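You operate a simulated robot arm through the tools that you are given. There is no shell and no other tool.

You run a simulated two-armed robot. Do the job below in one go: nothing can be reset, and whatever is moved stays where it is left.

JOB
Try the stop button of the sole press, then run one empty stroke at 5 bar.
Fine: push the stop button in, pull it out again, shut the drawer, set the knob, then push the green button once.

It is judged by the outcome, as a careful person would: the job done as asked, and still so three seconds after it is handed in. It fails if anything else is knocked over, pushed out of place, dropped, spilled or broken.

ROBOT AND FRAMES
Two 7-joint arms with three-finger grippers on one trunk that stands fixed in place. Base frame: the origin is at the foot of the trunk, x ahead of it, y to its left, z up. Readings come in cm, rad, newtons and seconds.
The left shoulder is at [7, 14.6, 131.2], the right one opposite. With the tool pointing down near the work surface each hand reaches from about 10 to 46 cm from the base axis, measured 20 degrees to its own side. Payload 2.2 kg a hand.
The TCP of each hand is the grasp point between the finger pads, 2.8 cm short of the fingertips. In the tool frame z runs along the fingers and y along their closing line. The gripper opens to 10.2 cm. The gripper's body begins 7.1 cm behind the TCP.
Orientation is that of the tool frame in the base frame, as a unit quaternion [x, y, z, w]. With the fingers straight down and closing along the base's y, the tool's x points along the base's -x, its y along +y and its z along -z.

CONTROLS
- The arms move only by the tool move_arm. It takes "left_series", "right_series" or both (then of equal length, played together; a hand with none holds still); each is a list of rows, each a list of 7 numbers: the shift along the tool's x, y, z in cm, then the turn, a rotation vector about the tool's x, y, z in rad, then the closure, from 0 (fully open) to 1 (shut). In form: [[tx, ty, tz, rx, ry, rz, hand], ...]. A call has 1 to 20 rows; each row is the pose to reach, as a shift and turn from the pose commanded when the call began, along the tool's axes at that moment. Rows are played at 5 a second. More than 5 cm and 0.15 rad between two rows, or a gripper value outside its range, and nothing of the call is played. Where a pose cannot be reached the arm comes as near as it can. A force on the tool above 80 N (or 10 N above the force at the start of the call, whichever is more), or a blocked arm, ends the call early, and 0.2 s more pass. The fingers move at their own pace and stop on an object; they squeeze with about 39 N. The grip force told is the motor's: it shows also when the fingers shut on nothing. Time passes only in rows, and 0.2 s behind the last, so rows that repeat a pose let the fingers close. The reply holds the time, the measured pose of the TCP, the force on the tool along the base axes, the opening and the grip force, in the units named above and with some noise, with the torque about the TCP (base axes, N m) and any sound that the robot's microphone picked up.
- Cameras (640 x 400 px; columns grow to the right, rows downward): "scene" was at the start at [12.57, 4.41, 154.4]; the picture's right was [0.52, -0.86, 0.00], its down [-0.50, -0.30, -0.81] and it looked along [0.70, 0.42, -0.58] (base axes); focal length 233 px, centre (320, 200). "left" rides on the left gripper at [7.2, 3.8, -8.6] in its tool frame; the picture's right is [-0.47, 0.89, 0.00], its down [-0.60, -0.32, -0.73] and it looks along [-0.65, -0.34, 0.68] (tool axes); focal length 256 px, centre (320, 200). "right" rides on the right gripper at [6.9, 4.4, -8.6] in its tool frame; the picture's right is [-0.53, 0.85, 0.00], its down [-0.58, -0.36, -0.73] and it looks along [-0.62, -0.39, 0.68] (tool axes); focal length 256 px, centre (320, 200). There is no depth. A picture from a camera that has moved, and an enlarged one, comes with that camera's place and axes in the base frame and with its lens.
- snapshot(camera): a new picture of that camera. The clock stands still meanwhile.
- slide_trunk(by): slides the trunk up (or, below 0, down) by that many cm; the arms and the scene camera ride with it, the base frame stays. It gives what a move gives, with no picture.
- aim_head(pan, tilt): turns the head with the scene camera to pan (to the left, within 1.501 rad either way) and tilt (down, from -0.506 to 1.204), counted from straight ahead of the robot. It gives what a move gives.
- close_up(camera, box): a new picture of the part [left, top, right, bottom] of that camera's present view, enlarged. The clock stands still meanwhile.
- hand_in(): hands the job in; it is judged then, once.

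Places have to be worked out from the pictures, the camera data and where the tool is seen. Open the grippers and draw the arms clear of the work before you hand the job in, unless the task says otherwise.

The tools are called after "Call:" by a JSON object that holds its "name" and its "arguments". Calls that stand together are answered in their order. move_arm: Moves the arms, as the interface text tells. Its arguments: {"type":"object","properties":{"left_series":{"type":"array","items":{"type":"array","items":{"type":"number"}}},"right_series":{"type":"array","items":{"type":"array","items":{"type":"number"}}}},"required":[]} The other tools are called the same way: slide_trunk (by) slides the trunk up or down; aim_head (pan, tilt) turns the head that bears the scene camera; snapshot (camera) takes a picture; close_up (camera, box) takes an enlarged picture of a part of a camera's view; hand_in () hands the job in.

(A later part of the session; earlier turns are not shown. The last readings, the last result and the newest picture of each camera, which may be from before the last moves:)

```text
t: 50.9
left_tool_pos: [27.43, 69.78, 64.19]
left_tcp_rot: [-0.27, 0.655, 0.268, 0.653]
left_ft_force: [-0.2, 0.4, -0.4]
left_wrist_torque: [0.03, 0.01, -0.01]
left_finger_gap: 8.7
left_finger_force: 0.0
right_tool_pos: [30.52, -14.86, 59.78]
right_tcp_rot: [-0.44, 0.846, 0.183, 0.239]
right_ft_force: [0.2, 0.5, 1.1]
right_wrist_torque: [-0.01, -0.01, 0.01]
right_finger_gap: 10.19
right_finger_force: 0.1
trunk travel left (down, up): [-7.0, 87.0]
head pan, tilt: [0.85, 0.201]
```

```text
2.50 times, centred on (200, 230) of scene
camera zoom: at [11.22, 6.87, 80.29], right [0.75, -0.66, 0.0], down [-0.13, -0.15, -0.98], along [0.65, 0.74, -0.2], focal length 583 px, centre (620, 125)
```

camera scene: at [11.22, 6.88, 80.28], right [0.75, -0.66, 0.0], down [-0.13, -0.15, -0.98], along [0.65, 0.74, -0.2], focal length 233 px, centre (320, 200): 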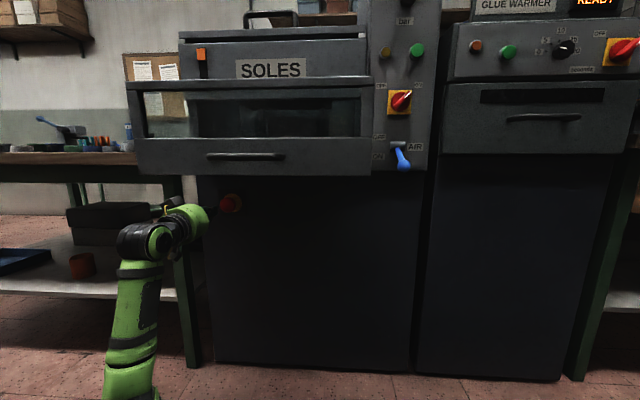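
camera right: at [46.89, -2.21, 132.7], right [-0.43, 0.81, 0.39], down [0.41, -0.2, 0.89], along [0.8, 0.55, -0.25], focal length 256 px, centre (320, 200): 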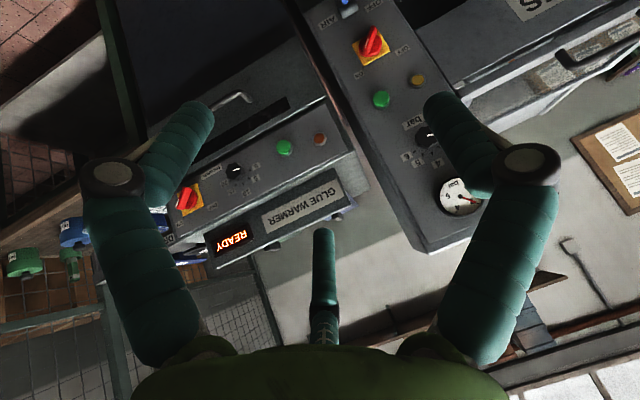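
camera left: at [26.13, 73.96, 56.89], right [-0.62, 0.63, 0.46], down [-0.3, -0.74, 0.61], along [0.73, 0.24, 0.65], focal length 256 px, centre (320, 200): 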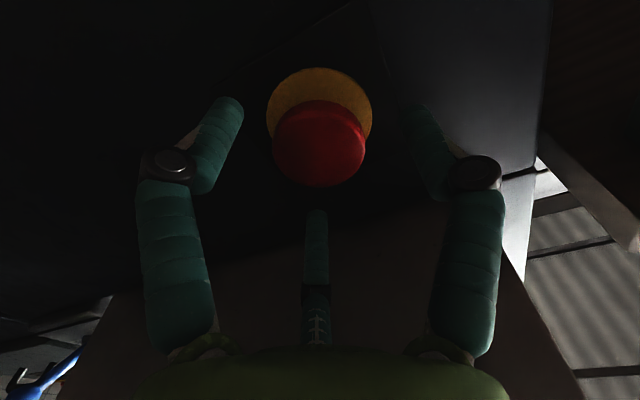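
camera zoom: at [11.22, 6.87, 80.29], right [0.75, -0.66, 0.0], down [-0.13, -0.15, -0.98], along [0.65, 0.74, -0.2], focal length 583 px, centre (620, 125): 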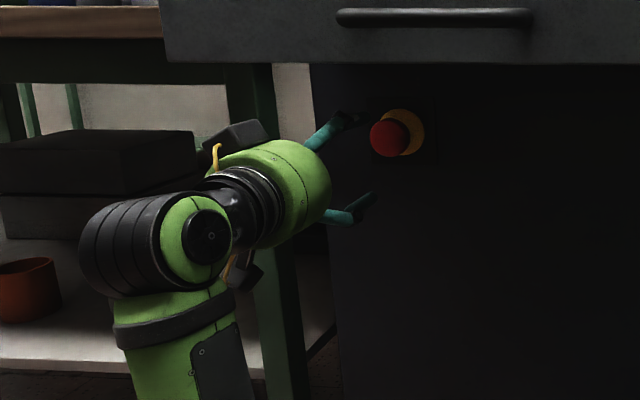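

The mushroom stands out again as at the start. Next the drawer: I withdraw to n≈52, close the fingers, and raise the trunk 15 cm so the hand faces the drawer's solid front left of its handle.

Call:
{"name": "move_arm", "arguments": {"left_series": [[0, 0, -4, 0, 0, 0, 0.5], [0, 0, -8, 0, 0, 0, 1], [0, 0, -12, 0, 0, 0, 1], [0, 0, -16, 0, 0, 0, 1], [0, 0, -17, 0, 0, 0, 1], [0, 0, -17, 0, 0, 0, 1]]}}

Call:
{"name": "slide_trunk", "arguments": {"by": 15}}

Call:
{"name": "snapshot", "arguments": {"camera": "left"}}

Call:
{"name": "snapshot", "arguments": {"camera": "scene"}}

```text
t: 52.3
left_tool_pos: [15.77, 57.67, 64.23]
left_tcp_rot: [-0.27, 0.655, 0.268, 0.653]
left_ft_force: [0.3, 0.2, 1.1]
left_wrist_torque: [-0.02, 0.02, 0.02]
left_finger_gap: 0.22
left_finger_force: 31.4
right_tool_pos: [30.45, -14.78, 59.86]
right_tcp_rot: [-0.44, 0.847, 0.182, 0.239]
right_ft_force: [-0.1, -0.3, 0.4]
right_wrist_torque: [-0.01, 0.03, 0.0]
right_finger_gap: 10.16
right_finger_force: 0.1
trunk travel left (down, up): [-7.0, 87.0]
head pan, tilt: [0.85, 0.201]
```

```text
t: 54.0
left_tool_pos: [15.56, 57.65, 79.26]
left_tcp_rot: [-0.269, 0.655, 0.267, 0.653]
left_ft_force: [-0.5, 0.7, 0.6]
left_wrist_torque: [0.0, -0.03, -0.01]
left_finger_gap: 0.21
left_finger_force: 31.5
right_tool_pos: [30.62, -14.83, 74.77]
right_tcp_rot: [-0.439, 0.847, 0.183, 0.239]
right_ft_force: [1.1, 0.4, -0.1]
right_wrist_torque: [-0.02, 0.01, 0.0]
right_finger_gap: 10.2
right_finger_force: 0.0
trunk travel left (down, up): [-22.0, 72.0]
head pan, tilt: [0.85, 0.201]
```

```text
taken
camera left: at [6.7, 54.28, 71.9], right [-0.62, 0.63, 0.46], down [-0.3, -0.74, 0.61], along [0.73, 0.24, 0.65], focal length 256 px, centre (320, 200)
```

left: 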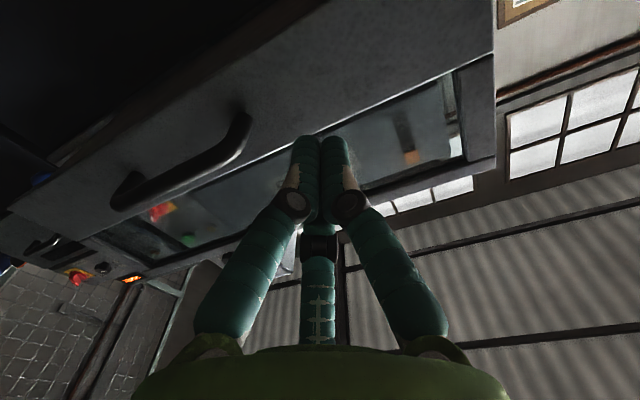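

```text
taken
camera scene: at [11.23, 6.88, 95.28], right [0.75, -0.66, 0.0], down [-0.13, -0.15, -0.98], along [0.65, 0.74, -0.2], focal length 233 px, centre (320, 200)
```

scene: 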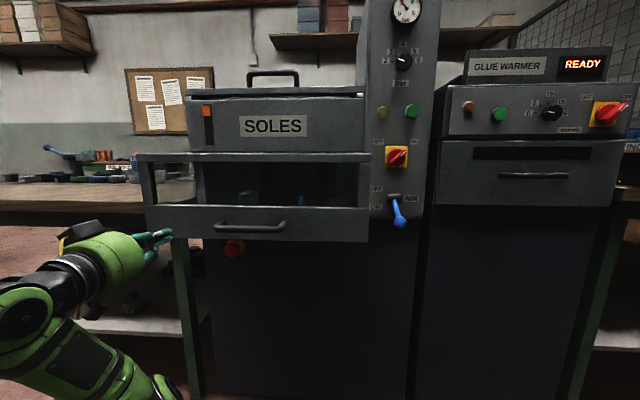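

The tool axis meets the drawer's solid panel between its handle and its left end. I advance until contact and begin pushing gently.

Call:
{"name": "move_arm", "arguments": {"left_series": [[0, 0, 3, 0, 0, 0, 1], [0, 0, 6, 0, 0, 0, 1], [0, 0, 7.5, 0, 0, 0, 1], [0, 0, 8.5, 0, 0, 0, 1], [0, 0, 9.5, 0, 0, 0, 1], [0, 0, 10.5, 0, 0, 0, 1], [0, 0, 11.5, 0, 0, 0, 1], [0, 0, 12.5, 0, 0, 0, 1]]}}

Call:
{"name": "snapshot", "arguments": {"camera": "scene"}}

Call:
{"name": "snapshot", "arguments": {"camera": "left"}}

```text
t: 55.9
left_tool_pos: [24.38, 66.48, 78.93]
left_tcp_rot: [-0.27, 0.656, 0.267, 0.653]
left_ft_force: [0.5, 0.8, -0.9]
left_wrist_torque: [-0.01, 0.0, -0.02]
left_finger_gap: 0.2
left_finger_force: 31.5
right_tool_pos: [30.51, -14.87, 74.82]
right_tcp_rot: [-0.439, 0.847, 0.182, 0.239]
right_ft_force: [-0.1, 0.2, 0.3]
right_wrist_torque: [0.0, -0.04, 0.01]
right_finger_gap: 10.18
right_finger_force: 0.1
trunk travel left (down, up): [-22.0, 72.0]
head pan, tilt: [0.85, 0.201]
```

```text
taken
camera scene: at [11.22, 6.88, 95.28], right [0.75, -0.66, 0.0], down [-0.13, -0.15, -0.98], along [0.65, 0.74, -0.2], focal length 233 px, centre (320, 200)
```

scene: 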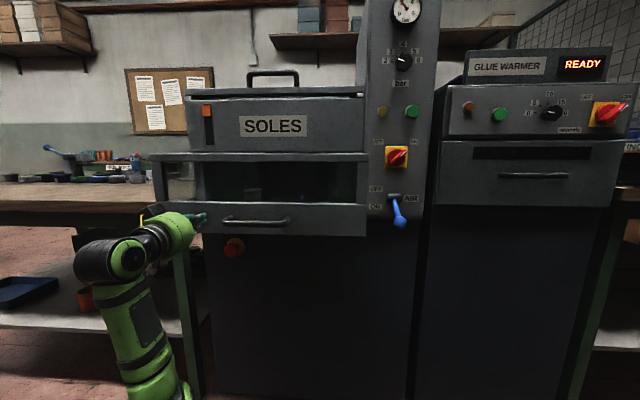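

```text
taken
camera left: at [15.56, 63.01, 71.74], right [-0.62, 0.63, 0.46], down [-0.3, -0.74, 0.61], along [0.73, 0.24, 0.65], focal length 256 px, centre (320, 200)
```

left: 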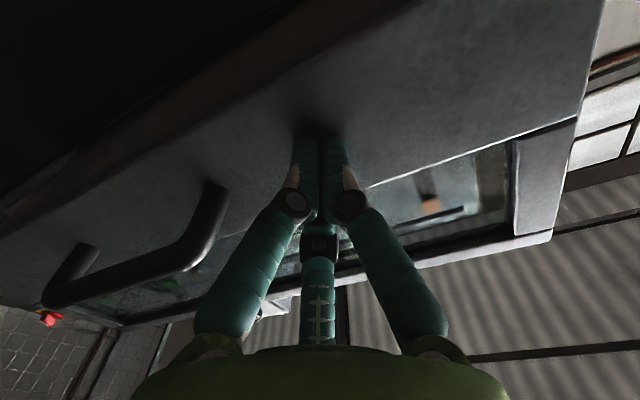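

The drawer is moving easily with the push (its front now at n≈67). I keep pushing steadily.

Call:
{"name": "move_arm", "arguments": {"left_series": [[0, 0, 1, 0, 0, 0, 1], [0, 0, 2, 0, 0, 0, 1], [0, 0, 3, 0, 0, 0, 1], [0, 0, 4, 0, 0, 0, 1], [0, 0, 5, 0, 0, 0, 1], [0, 0, 6, 0, 0, 0, 1], [0, 0, 7, 0, 0, 0, 1], [0, 0, 8, 0, 0, 0, 1], [0, 0, 9, 0, 0, 0, 1], [0, 0, 10, 0, 0, 0, 1], [0, 0, 11, 0, 0, 0, 1]]}}

Call:
{"name": "snapshot", "arguments": {"camera": "scene"}}

Call:
{"name": "snapshot", "arguments": {"camera": "left"}}

```text
t: 58.2
left_tool_pos: [32.48, 74.18, 78.99]
left_tcp_rot: [-0.27, 0.656, 0.267, 0.653]
left_ft_force: [0.1, 0.1, -0.2]
left_wrist_torque: [-0.02, -0.01, 0.0]
left_finger_gap: 0.2
left_finger_force: 31.2
right_tool_pos: [30.54, -14.8, 74.8]
right_tcp_rot: [-0.439, 0.847, 0.182, 0.239]
right_ft_force: [-0.9, 0.5, 0.1]
right_wrist_torque: [0.01, 0.01, 0.02]
right_finger_gap: 10.22
right_finger_force: 0.1
trunk travel left (down, up): [-22.0, 72.0]
head pan, tilt: [0.85, 0.201]
```

```text
taken
camera scene: at [11.22, 6.88, 95.29], right [0.75, -0.66, 0.0], down [-0.13, -0.15, -0.98], along [0.65, 0.74, -0.2], focal length 233 px, centre (320, 200)
```

scene: 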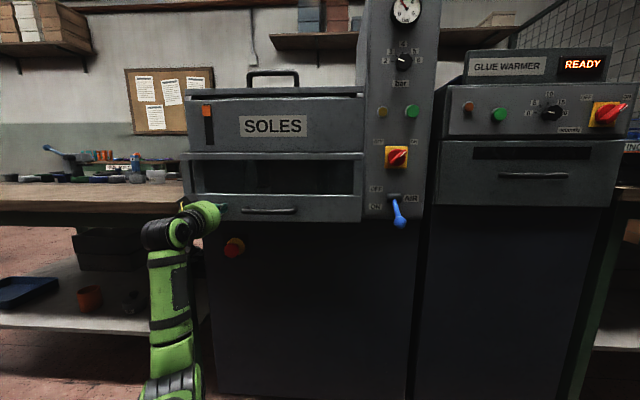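

```text
taken
camera left: at [23.51, 70.73, 71.75], right [-0.62, 0.63, 0.46], down [-0.3, -0.74, 0.61], along [0.73, 0.24, 0.64], focal length 256 px, centre (320, 200)
```

left: 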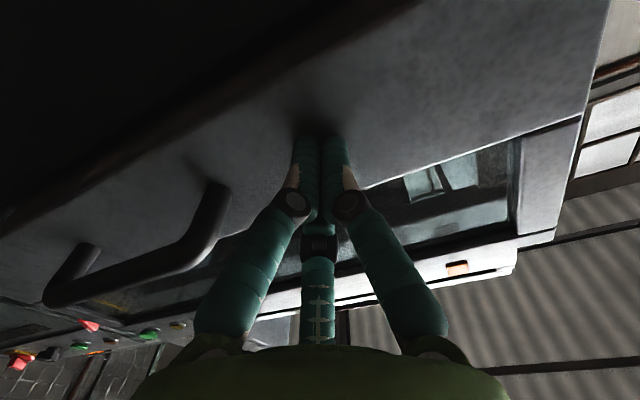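

The drawer is nearly home (front at n≈78). I continue with half-centimetre steps until it stops.

Call:
{"name": "move_arm", "arguments": {"left_series": [[0, 0, 0.6, 0, 0, 0, 1], [0, 0, 1.2, 0, 0, 0, 1], [0, 0, 1.8, 0, 0, 0, 1], [0, 0, 2.4, 0, 0, 0, 1], [0, 0, 3.0, 0, 0, 0, 1], [0, 0, 3.5, 0, 0, 0, 1], [0, 0, 4.0, 0, 0, 0, 1], [0, 0, 4.4, 0, 0, 0, 1]]}}

Call:
{"name": "snapshot", "arguments": {"camera": "scene"}}

```text
t: 60.0
left_tool_pos: [35.58, 77.29, 79.18]
left_tcp_rot: [-0.27, 0.655, 0.268, 0.653]
left_ft_force: [0.6, 0.3, 0.7]
left_wrist_torque: [0.02, 0.01, -0.03]
left_finger_gap: 0.22
left_finger_force: 31.5
right_tool_pos: [30.47, -14.83, 74.71]
right_tcp_rot: [-0.44, 0.846, 0.183, 0.239]
right_ft_force: [-1.0, 0.1, 0.7]
right_wrist_torque: [-0.01, 0.01, -0.01]
right_finger_gap: 10.21
right_finger_force: 0.0
trunk travel left (down, up): [-22.0, 72.0]
head pan, tilt: [0.85, 0.201]
```

```text
taken
camera scene: at [11.22, 6.88, 95.28], right [0.75, -0.66, 0.0], down [-0.13, -0.15, -0.98], along [0.65, 0.74, -0.2], focal length 233 px, centre (320, 200)
```

scene: 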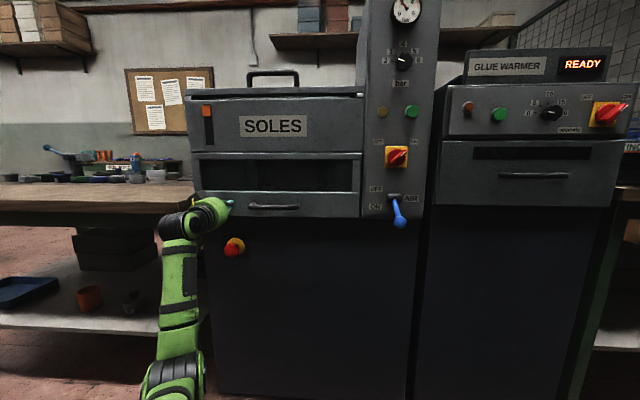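

No resistance yet, though the drawer's front now looks nearly flush with the hood. I push on in small steps to feel the end stop.

Call:
{"name": "move_arm", "arguments": {"left_series": [[0, 0, 0.4, 0, 0, 0, 1], [0, 0, 0.8, 0, 0, 0, 1], [0, 0, 1.2, 0, 0, 0, 1], [0, 0, 1.6, 0, 0, 0, 1], [0, 0, 2.0, 0, 0, 0, 1], [0, 0, 2.4, 0, 0, 0, 1]]}}

Call:
{"name": "close_up", "arguments": {"camera": "scene", "box": [170, 70, 420, 260]}}

Call:
{"name": "snapshot", "arguments": {"camera": "left"}}

```text
t: 61.0
left_tool_pos: [36.06, 77.91, 79.48]
left_tcp_rot: [-0.271, 0.657, 0.265, 0.651]
left_ft_force: [-30.9, -36.1, -14.0]
left_wrist_torque: [-0.01, 0.04, 0.17]
left_finger_gap: 0.61
left_finger_force: 31.2
right_tool_pos: [30.34, -15.04, 74.77]
right_tcp_rot: [-0.439, 0.846, 0.184, 0.241]
right_ft_force: [-0.3, 0.1, 0.7]
right_wrist_torque: [0.02, -0.01, -0.05]
right_finger_gap: 10.19
right_finger_force: 0.0
trunk travel left (down, up): [-22.0, 72.0]
head pan, tilt: [0.85, 0.201]
stopped in row 4 (left hand): the force on the tool passed its limit at 91 N (the readings are from after the stop); the commanded pose is now the measured one
```

```text
2.11 times, centred on (295, 165) of scene
camera zoom: at [10.88, 6.58, 95.35], right [0.75, -0.66, 0.0], down [-0.13, -0.15, -0.98], along [0.65, 0.74, -0.19], focal length 491 px, centre (373, 274)
```

zoom: 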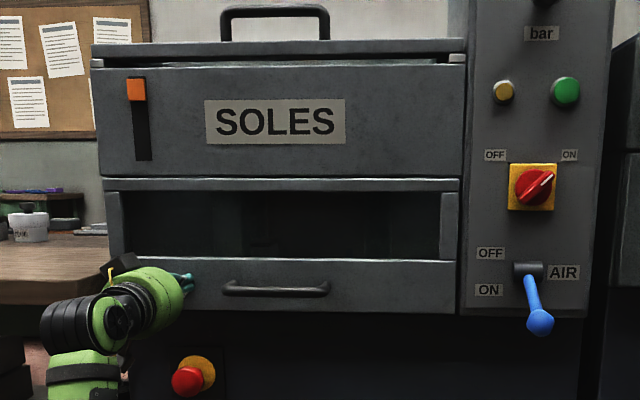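

```text
taken
camera left: at [27.04, 74.35, 72.07], right [-0.62, 0.64, 0.46], down [-0.3, -0.73, 0.61], along [0.73, 0.24, 0.64], focal length 256 px, centre (320, 200)
```

left: 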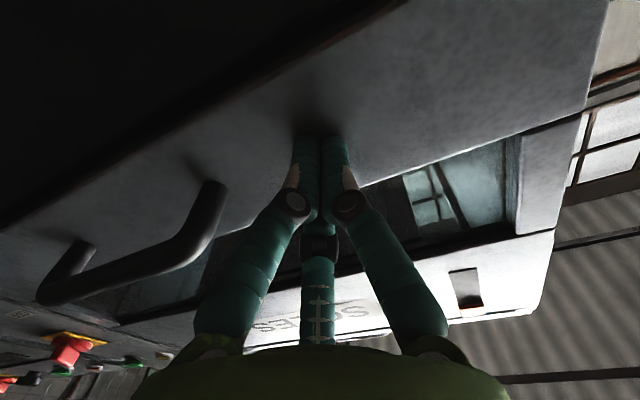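

The drawer hit its end stop (91 N peak) and sits flush below the hood. I back off and check that it stays shut.

Call:
{"name": "move_arm", "arguments": {"left_series": [[0, 0, -1.5, 0, 0, 0, 1], [0, 0, -5, 0, 0, 0, 1], [0, 0, -9, 0, 0, 0, 1], [0, 0, -13, 0, 0, 0, 1], [0, 0, -17, 0, 0, 0, 1], [0, 0, -21, 0, 0, 0, 1], [0, 0, -24, 0, 0, 0, 1], [0, 0, -24, 0, 0, 0, 1]]}}

Call:
{"name": "snapshot", "arguments": {"camera": "scene"}}

Call:
{"name": "close_up", "arguments": {"camera": "scene", "box": [170, 70, 420, 260]}}

```text
t: 62.8
left_tool_pos: [19.31, 61.53, 79.07]
left_tcp_rot: [-0.271, 0.659, 0.264, 0.65]
left_ft_force: [-0.4, -0.4, -0.5]
left_wrist_torque: [0.02, -0.01, 0.01]
left_finger_gap: 0.21
left_finger_force: 31.4
right_tool_pos: [30.54, -14.8, 74.7]
right_tcp_rot: [-0.44, 0.846, 0.183, 0.239]
right_ft_force: [-1.0, -0.3, 0.2]
right_wrist_torque: [0.0, 0.04, -0.04]
right_finger_gap: 10.19
right_finger_force: 0.0
trunk travel left (down, up): [-22.0, 72.0]
head pan, tilt: [0.85, 0.201]
```

```text
taken
camera scene: at [11.21, 6.88, 95.29], right [0.75, -0.66, 0.0], down [-0.13, -0.15, -0.98], along [0.65, 0.74, -0.2], focal length 233 px, centre (320, 200)
```

scene: 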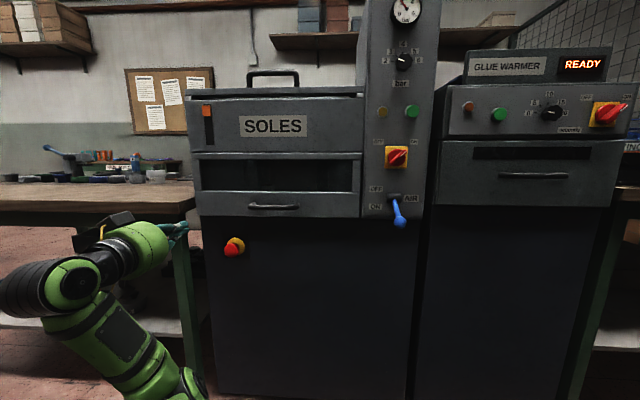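

```text
2.11 times, centred on (295, 165) of scene
camera zoom: at [11.21, 6.88, 95.29], right [0.75, -0.66, 0.0], down [-0.13, -0.15, -0.98], along [0.65, 0.74, -0.2], focal length 491 px, centre (373, 274)
```

zoom: 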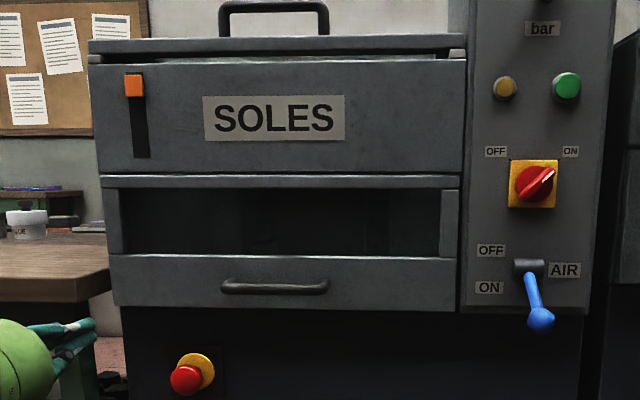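

The drawer is fully shut, the mushroom is out, and the main switch and air lever are untouched. I raise the trunk 43 cm to work at panel height.

Call:
{"name": "slide_trunk", "arguments": {"by": 43}}

Call:
{"name": "move_arm", "arguments": {"left_series": [[0, -3.8, 0.5, 0, 0, 0, 0.5], [0, -7.6, 1, 0, 0, 0, 0.2], [0, -11.4, 1.5, 0, 0, 0, 0.2], [0, -15.2, 2, 0, 0, 0, 0.2], [0, -19, 2.5, 0, 0, 0, 0.2], [0, -22.8, 3, 0, 0, 0, 0.2], [0, -26.6, 3.5, 0, 0, 0, 0.2], [0, -30.4, 4, 0, 0, 0, 0.2], [0, -34.2, 4, 0, 0, 0, 0.2], [0, -38, 4, 0, 0, 0, 0.2], [0, -41.8, 4, 0, 0, 0, 0.2], [0, -45.6, 4, 0, 0, 0, 0.2], [0, -49, 4, 0, 0, 0, 0.2], [0, -50, 4, 0, 0, 0, 0.2], [0, -50, 4, 0, 0, 0, 0.2]]}}

Call:
{"name": "snapshot", "arguments": {"camera": "left"}}

Call:
{"name": "snapshot", "arguments": {"camera": "scene"}}

```text
refused: 43 is not a number from -40 to 40
```

```text
t: 66.0
left_tool_pos: [57.61, 28.57, 79.57]
left_tcp_rot: [-0.271, 0.659, 0.265, 0.65]
left_ft_force: [-0.5, -0.3, 0.0]
left_wrist_torque: [0.03, 0.01, 0.02]
left_finger_gap: 8.14
left_finger_force: 0.2
left hand out of reach, approached as far as the arm can: row 3, 4, 5, 6
right_tool_pos: [30.48, -14.84, 74.73]
right_tcp_rot: [-0.439, 0.846, 0.183, 0.24]
right_ft_force: [0.7, -0.3, -0.4]
right_wrist_torque: [0.0, -0.01, 0.0]
right_finger_gap: 10.2
right_finger_force: 0.1
trunk travel left (down, up): [-22.0, 72.0]
head pan, tilt: [0.85, 0.201]
```

```text
taken
camera left: at [48.58, 25.03, 72.3], right [-0.62, 0.64, 0.46], down [-0.29, -0.73, 0.62], along [0.73, 0.25, 0.64], focal length 256 px, centre (320, 200)
```

left: 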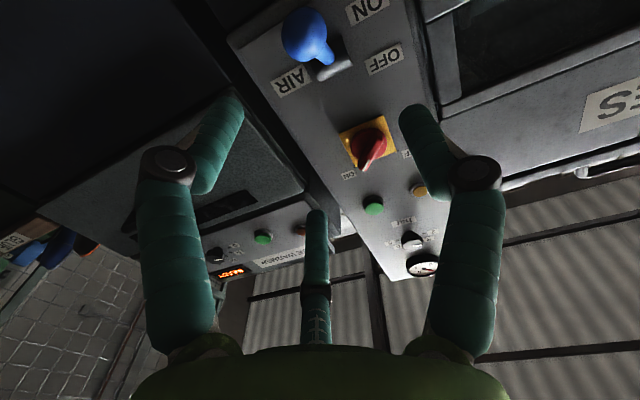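

```text
taken
camera scene: at [11.22, 6.88, 95.29], right [0.75, -0.66, 0.0], down [-0.13, -0.15, -0.98], along [0.65, 0.74, -0.2], focal length 233 px, centre (320, 200)
```

scene: 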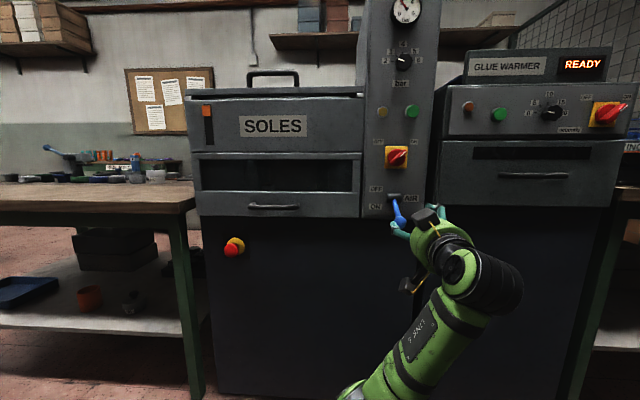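

The trunk call was refused (limit 40), so the hand crossed at low height instead — nothing was touched and it's at n≈61, clear of the blue lever. I now raise the trunk by 40 cm, lifting the hand to knob height.

Call:
{"name": "slide_trunk", "arguments": {"by": 40}}

Call:
{"name": "aim_head", "arguments": {"pan": 0.6, "tilt": 0.35}}

Call:
{"name": "snapshot", "arguments": {"camera": "left"}}

Call:
{"name": "snapshot", "arguments": {"camera": "scene"}}

```text
t: 69.8
left_tool_pos: [57.46, 28.61, 119.54]
left_tcp_rot: [-0.273, 0.659, 0.265, 0.649]
left_ft_force: [-0.8, 0.0, 0.1]
left_wrist_torque: [-0.01, 0.0, 0.02]
left_finger_gap: 8.18
left_finger_force: 0.1
right_tool_pos: [30.43, -14.78, 114.87]
right_tcp_rot: [-0.439, 0.847, 0.183, 0.239]
right_ft_force: [0.2, 0.0, 0.0]
right_wrist_torque: [0.0, 0.0, 0.0]
right_finger_gap: 10.17
right_finger_force: 0.1
trunk travel left (down, up): [-62.0, 32.0]
head pan, tilt: [0.85, 0.201]
```

```text
t: 70.6
left_tool_pos: [57.48, 28.55, 119.54]
left_tcp_rot: [-0.271, 0.659, 0.264, 0.65]
left_ft_force: [-0.6, 1.2, -0.9]
left_wrist_torque: [0.02, 0.0, 0.02]
left_finger_gap: 8.15
left_finger_force: 0.0
right_tool_pos: [30.58, -14.77, 114.76]
right_tcp_rot: [-0.439, 0.847, 0.183, 0.239]
right_ft_force: [0.1, -1.1, 0.1]
right_wrist_torque: [0.02, 0.0, 0.0]
right_finger_gap: 10.2
right_finger_force: 0.0
trunk travel left (down, up): [-62.0, 32.0]
head pan, tilt: [0.6, 0.351]
```

```text
taken
camera left: at [48.55, 25.05, 112.3], right [-0.62, 0.64, 0.46], down [-0.29, -0.73, 0.62], along [0.73, 0.25, 0.64], focal length 256 px, centre (320, 200)
```

left: 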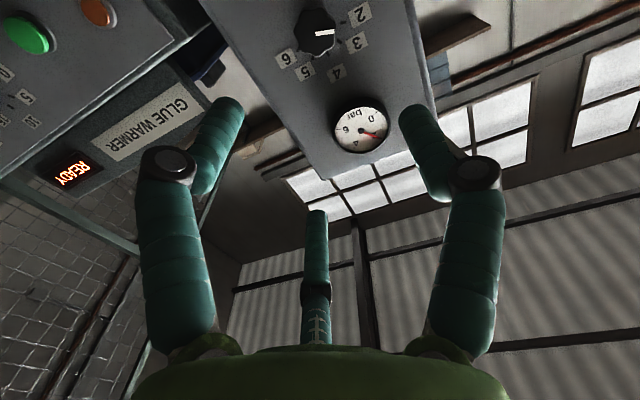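

```text
taken
camera scene: at [12.74, 5.15, 133.89], right [0.57, -0.82, 0.0], down [-0.28, -0.19, -0.94], along [0.77, 0.53, -0.34], focal length 233 px, centre (320, 200)
```

scene: 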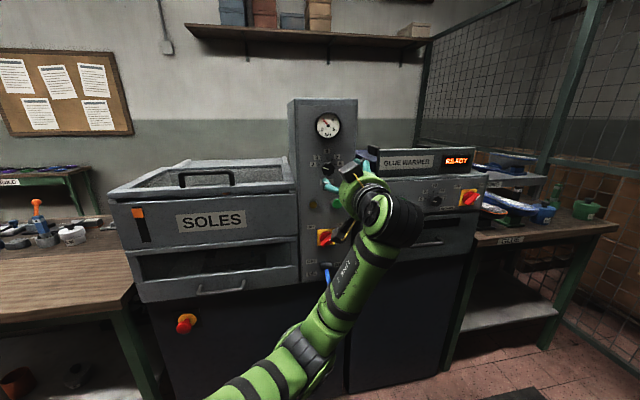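

I take close-ups of the knob in both cameras to fix its place and the pointer's angle.

Call:
{"name": "close_up", "arguments": {"camera": "left", "box": [250, 0, 400, 100]}}

Call:
{"name": "close_up", "arguments": {"camera": "scene", "box": [295, 105, 365, 185]}}

```text
4.00 times, centred on (325, 50) of left
camera zoom: at [48.55, 25.05, 112.3], right [-0.62, 0.64, 0.46], down [-0.29, -0.73, 0.62], along [0.73, 0.25, 0.64], focal length 1024 px, centre (300, 800)
```

zoom: 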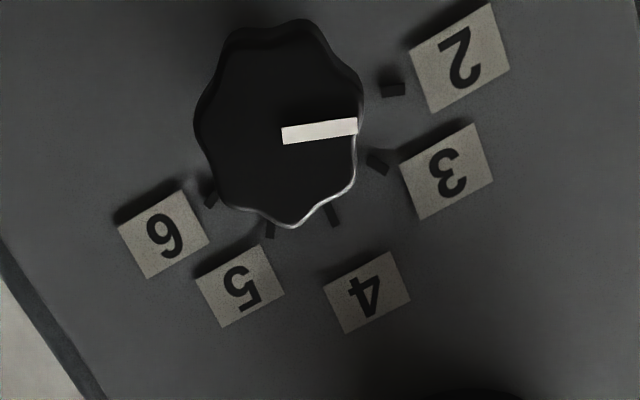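

```text
5.00 times, centred on (330, 145) of scene
camera zoom: at [12.74, 5.15, 133.89], right [0.57, -0.82, 0.0], down [-0.28, -0.19, -0.94], along [0.77, 0.53, -0.34], focal length 1166 px, centre (270, 475)
```

zoom: 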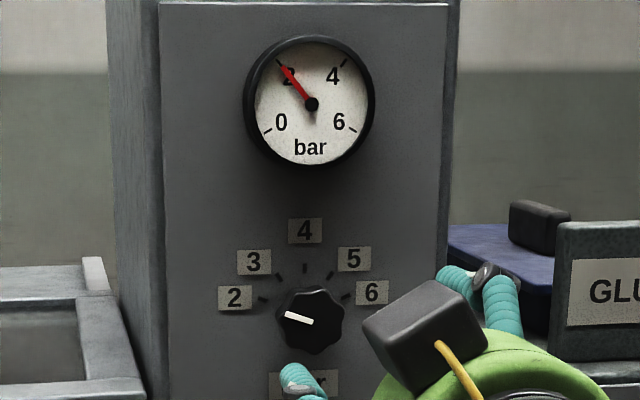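

Knob axis works out to r=20.6, z=118.1 with ticks every 35° (2 at 70° left, 5 at 35° right) and the pointer sits on 2; I need +105° clockwise. I bring the open hand in front of the knob, pre-turned about −0.9 rad so the turn stays within the wrist's range.

Call:
{"name": "move_arm", "arguments": {"left_series": [[0.18, 0, 1.6, -0.0014, -0.0022, -0.128, 0.3], [0.36, -0.01, 3.19, -0.0027, -0.0045, -0.256, 0.3], [0.54, -0.02, 4.79, -0.0041, -0.0067, -0.384, 0.3], [0.72, -0.03, 6.39, -0.0054, -0.0089, -0.512, 0.3], [0.9, -0.03, 7.99, -0.0068, -0.0111, -0.64, 0.3], [1.09, -0.04, 9.58, -0.0081, -0.0134, -0.768, 0.3], [1.27, -0.04, 11.18, -0.0095, -0.0156, -0.896, 0.3], [1.27, -0.04, 11.18, -0.0095, -0.0156, -0.896, 0.3]]}}

Call:
{"name": "snapshot", "arguments": {"camera": "left"}}

Call:
{"name": "snapshot", "arguments": {"camera": "scene"}}

```text
t: 72.4
left_tool_pos: [65.57, 36.22, 118.07]
left_tcp_rot: [-0.531, 0.47, -0.039, 0.704]
left_ft_force: [-0.5, 0.0, 0.4]
left_wrist_torque: [0.01, -0.01, 0.0]
left_finger_gap: 7.14
left_finger_force: 0.0
right_tool_pos: [30.62, -14.79, 114.7]
right_tcp_rot: [-0.439, 0.847, 0.182, 0.239]
right_ft_force: [-0.4, 0.6, -0.9]
right_wrist_torque: [-0.02, -0.02, -0.02]
right_finger_gap: 10.2
right_finger_force: 0.1
trunk travel left (down, up): [-62.0, 32.0]
head pan, tilt: [0.6, 0.351]
```

```text
taken
camera left: at [61.73, 27.69, 110.49], right [-0.65, 0.64, -0.41], down [-0.71, -0.32, 0.63], along [0.27, 0.7, 0.66], focal length 256 px, centre (320, 200)
```

left: 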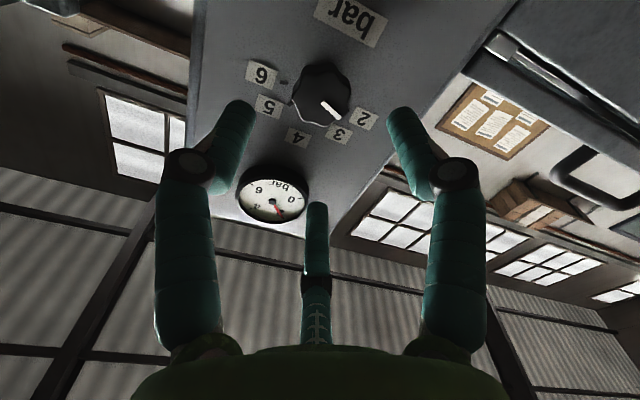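

```text
taken
camera scene: at [12.73, 5.13, 133.89], right [0.56, -0.83, 0.0], down [-0.28, -0.19, -0.94], along [0.77, 0.53, -0.34], focal length 233 px, centre (320, 200)
```

scene: 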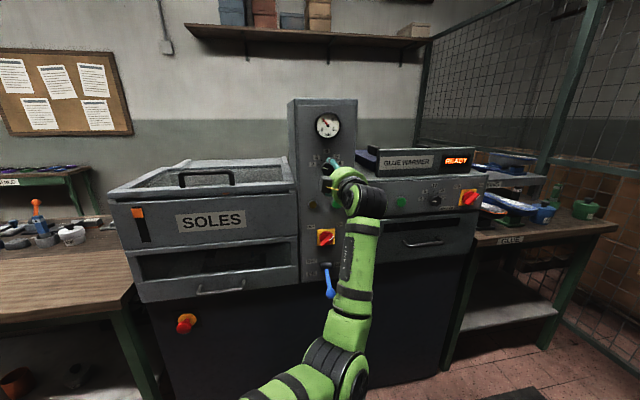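

The knob appears right on the tool axis in the wrist view. I zoom to verify centring before closing in.

Call:
{"name": "close_up", "arguments": {"camera": "left", "box": [240, 40, 400, 150]}}

```text
3.64 times, centred on (320, 95) of left
camera zoom: at [61.73, 27.69, 110.49], right [-0.65, 0.64, -0.41], down [-0.71, -0.32, 0.63], along [0.27, 0.7, 0.66], focal length 931 px, centre (320, 582)
```

zoom: 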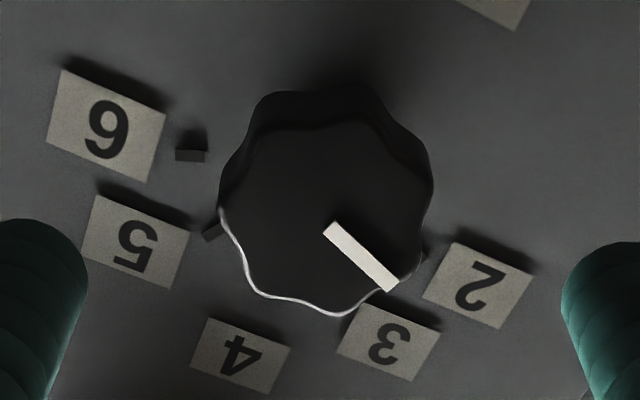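

The knob is within about 1–2 mm of the tool axis and 4 cm wide. I advance 7.9 cm so the fingertips stop about 6 mm short of the panel, then close on the knob.

Call:
{"name": "move_arm", "arguments": {"left_series": [[0, 0, 2, 0, 0, 0, 0.3], [0, 0, 4, 0, 0, 0, 0.3], [0, 0, 5.5, 0, 0, 0, 0.3], [0, 0, 6.7, 0, 0, 0, 0.3], [0, 0, 7.4, 0, 0, 0, 0.3], [0, 0, 7.9, 0, 0, 0, 0.3], [0, 0, 7.9, 0, 0, 0, 0.3]]}}

Call:
{"name": "close_up", "arguments": {"camera": "left", "box": [200, 60, 440, 220]}}

```text
t: 74.0
left_tool_pos: [71.03, 41.91, 118.1]
left_tcp_rot: [-0.529, 0.471, -0.039, 0.705]
left_ft_force: [-0.9, 0.2, 0.1]
left_wrist_torque: [-0.03, 0.0, 0.02]
left_finger_gap: 7.15
left_finger_force: 0.0
right_tool_pos: [30.47, -14.86, 114.65]
right_tcp_rot: [-0.439, 0.846, 0.183, 0.239]
right_ft_force: [0.0, 0.0, -0.1]
right_wrist_torque: [0.02, 0.03, 0.02]
right_finger_gap: 10.18
right_finger_force: 0.1
trunk travel left (down, up): [-62.0, 32.0]
head pan, tilt: [0.6, 0.351]
```

```text
2.50 times, centred on (320, 140) of left
camera zoom: at [67.23, 33.4, 110.5], right [-0.65, 0.64, -0.4], down [-0.71, -0.32, 0.63], along [0.27, 0.7, 0.66], focal length 640 px, centre (320, 350)
```

zoom: 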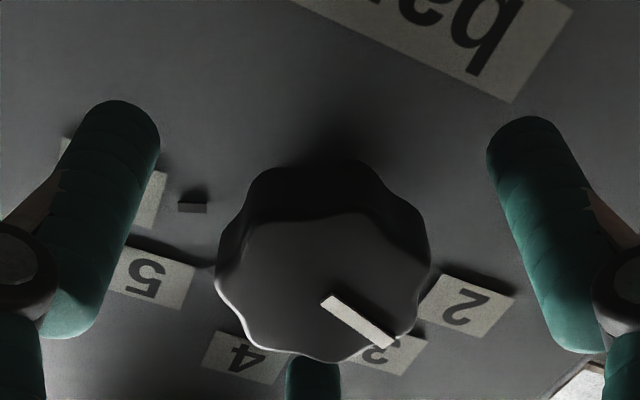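

The hand is in place around the knob, no contact force. I close on it.

Call:
{"name": "move_arm", "arguments": {"left_series": [[0, 0, 0, 0, 0, 0, 0.5], [0, 0, 0, 0, 0, 0, 0.75], [0, 0, 0, 0, 0, 0, 1], [0, 0, 0, 0, 0, 0, 1], [0, 0, 0, 0, 0, 0, 1]]}}

Call:
{"name": "close_up", "arguments": {"camera": "left", "box": [200, 60, 440, 220]}}

```text
t: 75.2
left_tool_pos: [71.04, 41.99, 118.05]
left_tcp_rot: [-0.531, 0.471, -0.039, 0.704]
left_ft_force: [-1.7, -0.9, -2.5]
left_wrist_torque: [0.1, -0.05, 0.23]
left_finger_gap: 3.83
left_finger_force: 44.9
right_tool_pos: [30.42, -14.79, 114.79]
right_tcp_rot: [-0.439, 0.847, 0.182, 0.239]
right_ft_force: [-1.1, -0.1, -0.4]
right_wrist_torque: [-0.01, 0.0, 0.01]
right_finger_gap: 10.2
right_finger_force: 0.0
trunk travel left (down, up): [-62.0, 32.0]
head pan, tilt: [0.6, 0.351]
```

```text
2.50 times, centred on (320, 140) of left
camera zoom: at [67.2, 33.4, 110.46], right [-0.65, 0.64, -0.4], down [-0.71, -0.32, 0.63], along [0.27, 0.7, 0.66], focal length 640 px, centre (320, 350)
```

zoom: 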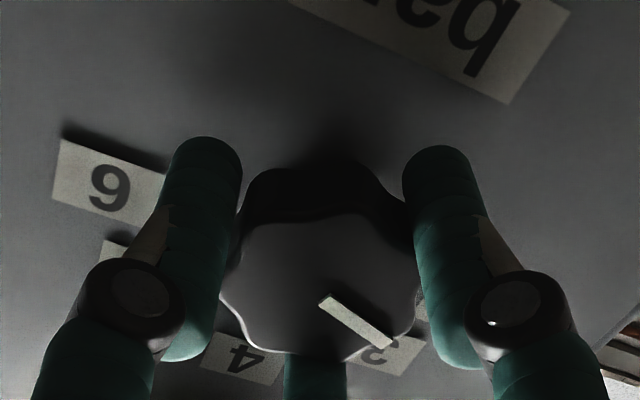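

Firm grip (3.8 cm) with little side force. I turn clockwise about 0.9 rad first and check the result.

Call:
{"name": "move_arm", "arguments": {"left_series": [[0, 0, 0, 0, 0, 0.13, 1], [0, 0, 0, 0, 0, 0.26, 1], [0, 0, 0, 0, 0, 0.39, 1], [0, 0, 0, 0, 0, 0.52, 1], [0, 0, 0, 0, 0, 0.65, 1], [0, 0, 0, 0, 0, 0.78, 1], [0, 0, 0, 0, 0, 0.9, 1], [0, 0, 0, 0, 0, 0.9, 1]]}}

Call:
{"name": "close_up", "arguments": {"camera": "left", "box": [200, 60, 440, 220]}}

Call:
{"name": "close_up", "arguments": {"camera": "scene", "box": [285, 95, 375, 195]}}

```text
t: 77.0
left_tool_pos: [70.91, 41.9, 117.92]
left_tcp_rot: [-0.273, 0.655, 0.273, 0.649]
left_ft_force: [-5.4, -2.9, -5.8]
left_wrist_torque: [0.1, -0.11, 0.13]
left_finger_gap: 3.83
left_finger_force: 45.2
right_tool_pos: [30.49, -14.88, 114.62]
right_tcp_rot: [-0.439, 0.847, 0.183, 0.239]
right_ft_force: [-0.9, 0.2, -0.5]
right_wrist_torque: [-0.06, 0.0, 0.01]
right_finger_gap: 10.2
right_finger_force: 0.0
trunk travel left (down, up): [-62.0, 32.0]
head pan, tilt: [0.6, 0.351]
```

```text
2.50 times, centred on (320, 140) of left
camera zoom: at [62.12, 38.42, 110.69], right [-0.63, 0.62, 0.47], down [-0.28, -0.74, 0.61], along [0.73, 0.25, 0.64], focal length 640 px, centre (320, 350)
```

zoom: 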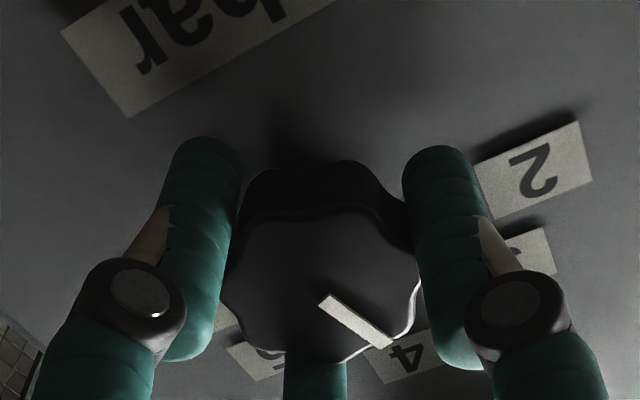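

```text
4.00 times, centred on (330, 145) of scene
camera zoom: at [12.69, 5.11, 133.89], right [0.56, -0.83, 0.0], down [-0.28, -0.19, -0.94], along [0.78, 0.53, -0.34], focal length 933 px, centre (280, 420)
```

zoom: 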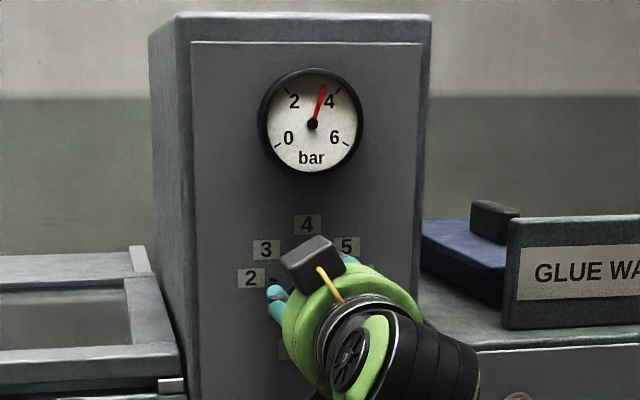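

The gauge follows the knob and now shows about 3.5 bar, as expected for 52°. I turn the remaining 0.93 rad to reach 5.

Call:
{"name": "move_arm", "arguments": {"left_series": [[0, 0, 0, 0, 0, 0.13, 1], [0, 0, 0, 0, 0, 0.26, 1], [0, 0, 0, 0, 0, 0.39, 1], [0, 0, 0, 0, 0, 0.52, 1], [0, 0, 0, 0, 0, 0.65, 1], [0, 0, 0, 0, 0, 0.78, 1], [0, 0, 0, 0, 0, 0.88, 1], [0, 0, 0, 0, 0, 0.933, 1], [0, 0, 0, 0, 0, 0.933, 1]]}}

Call:
{"name": "close_up", "arguments": {"camera": "left", "box": [200, 60, 440, 220]}}

Call:
{"name": "close_up", "arguments": {"camera": "scene", "box": [285, 95, 375, 195]}}

```text
t: 79.0
left_tool_pos: [71.09, 41.96, 118.02]
left_tcp_rot: [0.05, 0.708, 0.536, 0.457]
left_ft_force: [-12.5, -3.0, -12.8]
left_wrist_torque: [-0.04, 0.03, 0.28]
left_finger_gap: 3.82
left_finger_force: 45.0
right_tool_pos: [30.42, -14.88, 114.82]
right_tcp_rot: [-0.439, 0.846, 0.183, 0.24]
right_ft_force: [0.3, -0.7, 0.1]
right_wrist_torque: [-0.02, -0.01, 0.0]
right_finger_gap: 10.21
right_finger_force: 0.1
trunk travel left (down, up): [-62.0, 32.0]
head pan, tilt: [0.6, 0.351]
```

```text
2.50 times, centred on (320, 140) of left
camera zoom: at [59.11, 41.45, 116.69], right [-0.1, 0.11, 0.99], down [-0.03, -0.99, 0.11], along [0.99, -0.02, 0.11], focal length 640 px, centre (320, 350)
```

zoom: 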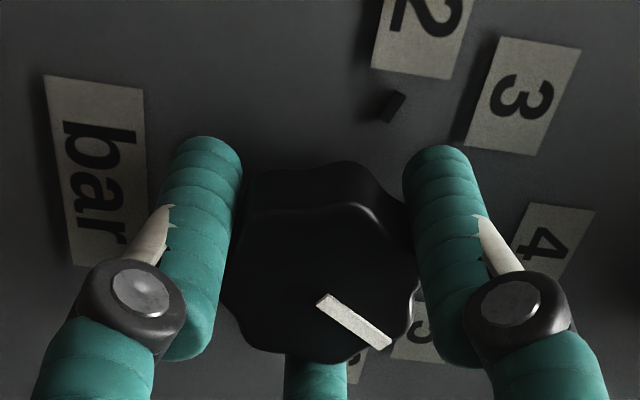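

```text
4.00 times, centred on (330, 145) of scene
camera zoom: at [12.63, 5.22, 133.89], right [0.56, -0.83, 0.0], down [-0.28, -0.19, -0.94], along [0.78, 0.53, -0.34], focal length 933 px, centre (280, 420)
```

zoom: 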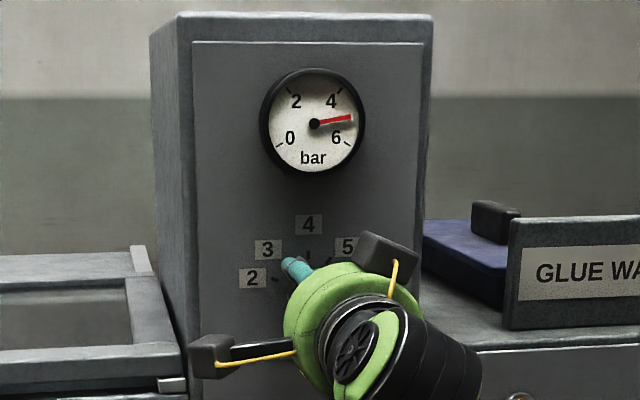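

The gauge needle is now about midway between 4 and 6. I open the fingers, back straight off and read the knob's pointer.

Call:
{"name": "move_arm", "arguments": {"left_series": [[0, 0, 0, 0, 0, 0, 0.6], [0, 0, 0, 0, 0, 0, 0.3], [0, 0, 0, 0, 0, 0, 0.3], [0, 0, -2, 0, 0, 0, 0.3], [0, 0, -5, 0, 0, 0, 0.3], [0, 0, -9, 0, 0, 0, 0.3], [0, 0, -9, 0, 0, 0, 0.3]]}}

Call:
{"name": "snapshot", "arguments": {"camera": "left"}}

Call:
{"name": "close_up", "arguments": {"camera": "scene", "box": [285, 95, 375, 195]}}

```text
t: 80.6
left_tool_pos: [64.81, 35.52, 118.15]
left_tcp_rot: [0.051, 0.708, 0.535, 0.459]
left_ft_force: [0.2, -0.2, -0.1]
left_wrist_torque: [0.0, -0.05, 0.02]
left_finger_gap: 7.14
left_finger_force: 0.0
right_tool_pos: [30.58, -14.76, 114.77]
right_tcp_rot: [-0.439, 0.847, 0.182, 0.239]
right_ft_force: [0.3, -0.2, 0.6]
right_wrist_torque: [-0.02, 0.0, -0.02]
right_finger_gap: 10.19
right_finger_force: 0.1
trunk travel left (down, up): [-62.0, 32.0]
head pan, tilt: [0.6, 0.351]
```

```text
taken
camera left: at [52.97, 34.87, 116.77], right [-0.1, 0.11, 0.99], down [-0.03, -0.99, 0.11], along [0.99, -0.02, 0.11], focal length 256 px, centre (320, 200)
```

left: 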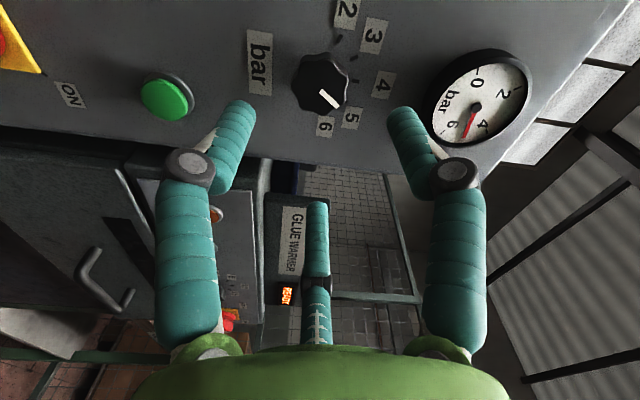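

```text
4.00 times, centred on (330, 145) of scene
camera zoom: at [12.8, 5.22, 133.88], right [0.56, -0.83, 0.0], down [-0.28, -0.19, -0.94], along [0.77, 0.53, -0.34], focal length 933 px, centre (280, 420)
```

zoom: 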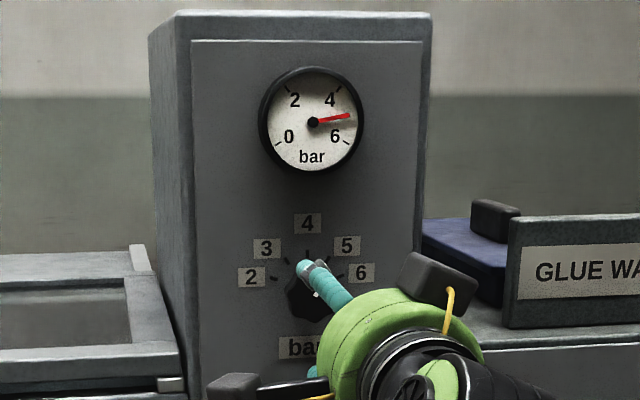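

Let me zoom on the knob and gauge from the wrist camera for an exact reading.

Call:
{"name": "close_up", "arguments": {"camera": "left", "box": [240, 0, 400, 150]}}

Call:
{"name": "close_up", "arguments": {"camera": "left", "box": [400, 30, 560, 160]}}

Call:
{"name": "close_up", "arguments": {"camera": "scene", "box": [310, 100, 350, 150]}}

```text
2.67 times, centred on (320, 75) of left
camera zoom: at [52.97, 34.87, 116.77], right [-0.1, 0.11, 0.99], down [-0.03, -0.99, 0.11], along [0.99, -0.02, 0.11], focal length 683 px, centre (320, 533)
```

zoom: 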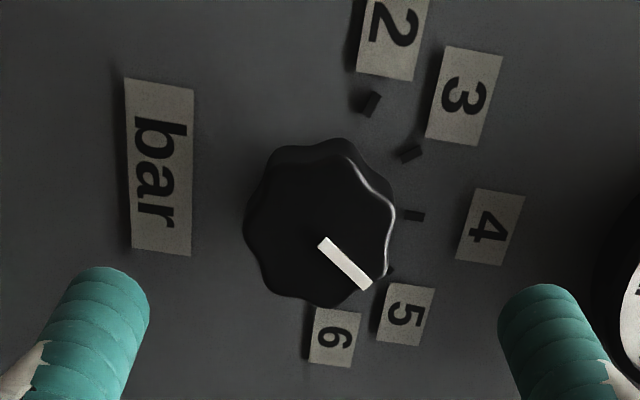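

```text
3.08 times, centred on (480, 95) of left
camera zoom: at [52.97, 34.87, 116.77], right [-0.1, 0.11, 0.99], down [-0.03, -0.99, 0.11], along [0.99, -0.02, 0.11], focal length 788 px, centre (-172, 523)
```

zoom: 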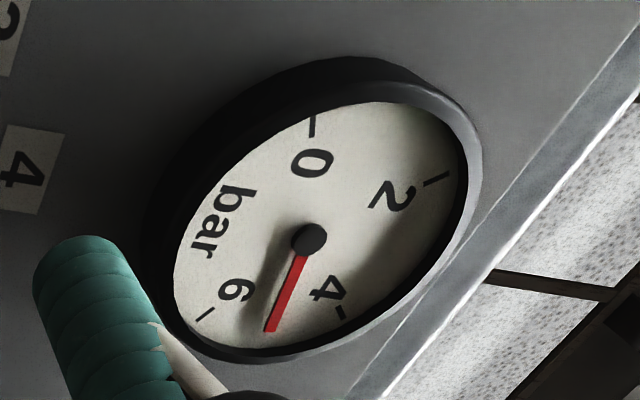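

```text
8.00 times, centred on (330, 125) of scene
camera zoom: at [12.8, 5.22, 133.88], right [0.56, -0.83, 0.0], down [-0.28, -0.19, -0.94], along [0.77, 0.53, -0.34], focal length 1866 px, centre (240, 800)
```

zoom: 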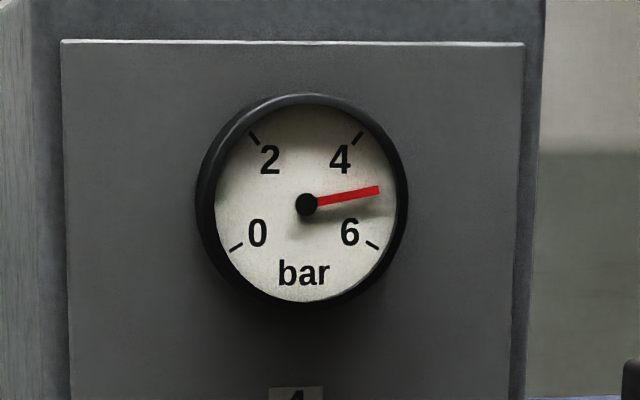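

Pointer computes to about 36° right of vertical (tick 5 at 35°) and the gauge reads ≈4.9–5.0, so the knob is on 5 bar. Next I close the fingers, roll the hand back and move in front of the green button at r≈24.0, z≈106.1.

Call:
{"name": "move_arm", "arguments": {"left_series": [[0.57, -1.46, -0.1, 0, 0, -0.117, 0.6], [1.13, -2.92, -0.2, 0, 0, -0.233, 1], [1.7, -4.37, -0.31, 0, 0, -0.35, 1], [2.26, -5.83, -0.41, 0, 0, -0.467, 1], [2.83, -7.29, -0.51, 0, 0, -0.583, 1], [3.4, -8.75, -0.62, 0, 0, -0.7, 1], [3.96, -10.2, -0.72, 0, 0, -0.817, 1], [4.53, -11.66, -0.82, 0, 0, -0.933, 1], [4.53, -11.66, -0.82, 0, 0, -0.933, 1]]}}

Call:
{"name": "snapshot", "arguments": {"camera": "left"}}

Call:
{"name": "close_up", "arguments": {"camera": "left", "box": [220, 20, 420, 160]}}

Call:
{"name": "close_up", "arguments": {"camera": "scene", "box": [285, 95, 385, 225]}}

```text
t: 82.6
left_tool_pos: [66.4, 32.76, 106.03]
left_tcp_rot: [-0.274, 0.654, 0.272, 0.651]
left_ft_force: [-0.5, 0.3, 0.5]
left_wrist_torque: [-0.05, -0.01, -0.05]
left_finger_gap: 0.19
left_finger_force: 31.9
right_tool_pos: [30.52, -14.73, 114.62]
right_tcp_rot: [-0.439, 0.846, 0.183, 0.239]
right_ft_force: [-0.7, 0.7, -0.4]
right_wrist_torque: [-0.01, -0.02, -0.02]
right_finger_gap: 10.21
right_finger_force: 0.0
trunk travel left (down, up): [-62.0, 32.0]
head pan, tilt: [0.6, 0.351]
```

```text
taken
camera left: at [57.57, 29.16, 98.71], right [-0.63, 0.62, 0.46], down [-0.29, -0.74, 0.61], along [0.72, 0.25, 0.64], focal length 256 px, centre (320, 200)
```

left: 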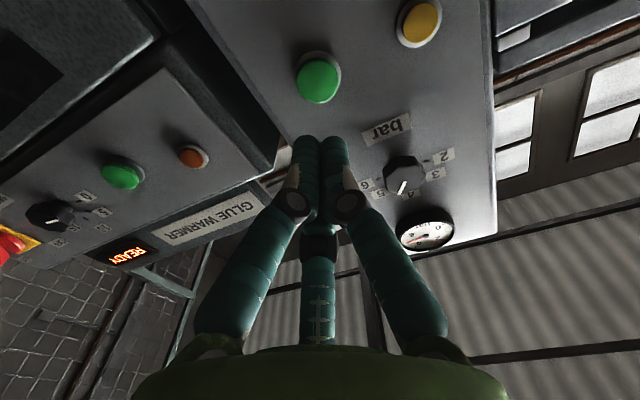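

```text
2.86 times, centred on (320, 90) of left
camera zoom: at [57.57, 29.16, 98.71], right [-0.63, 0.62, 0.46], down [-0.29, -0.74, 0.61], along [0.72, 0.25, 0.64], focal length 731 px, centre (320, 514)
```

zoom: 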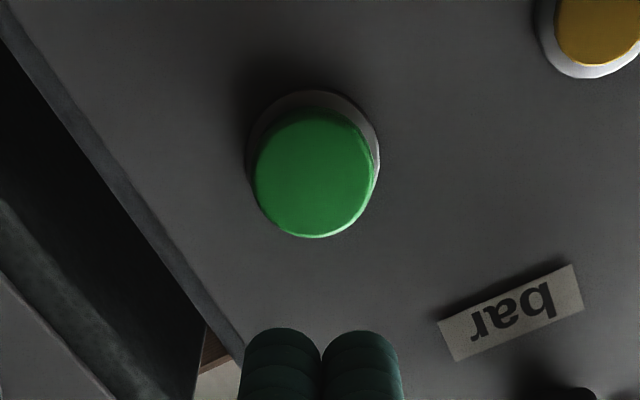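

```text
3.08 times, centred on (335, 160) of scene
camera zoom: at [12.74, 5.15, 133.89], right [0.56, -0.83, 0.0], down [-0.28, -0.19, -0.94], along [0.77, 0.53, -0.34], focal length 718 px, centre (274, 323)
```

zoom: 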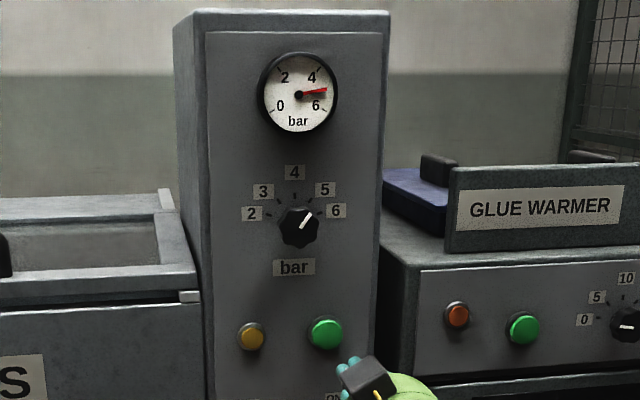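

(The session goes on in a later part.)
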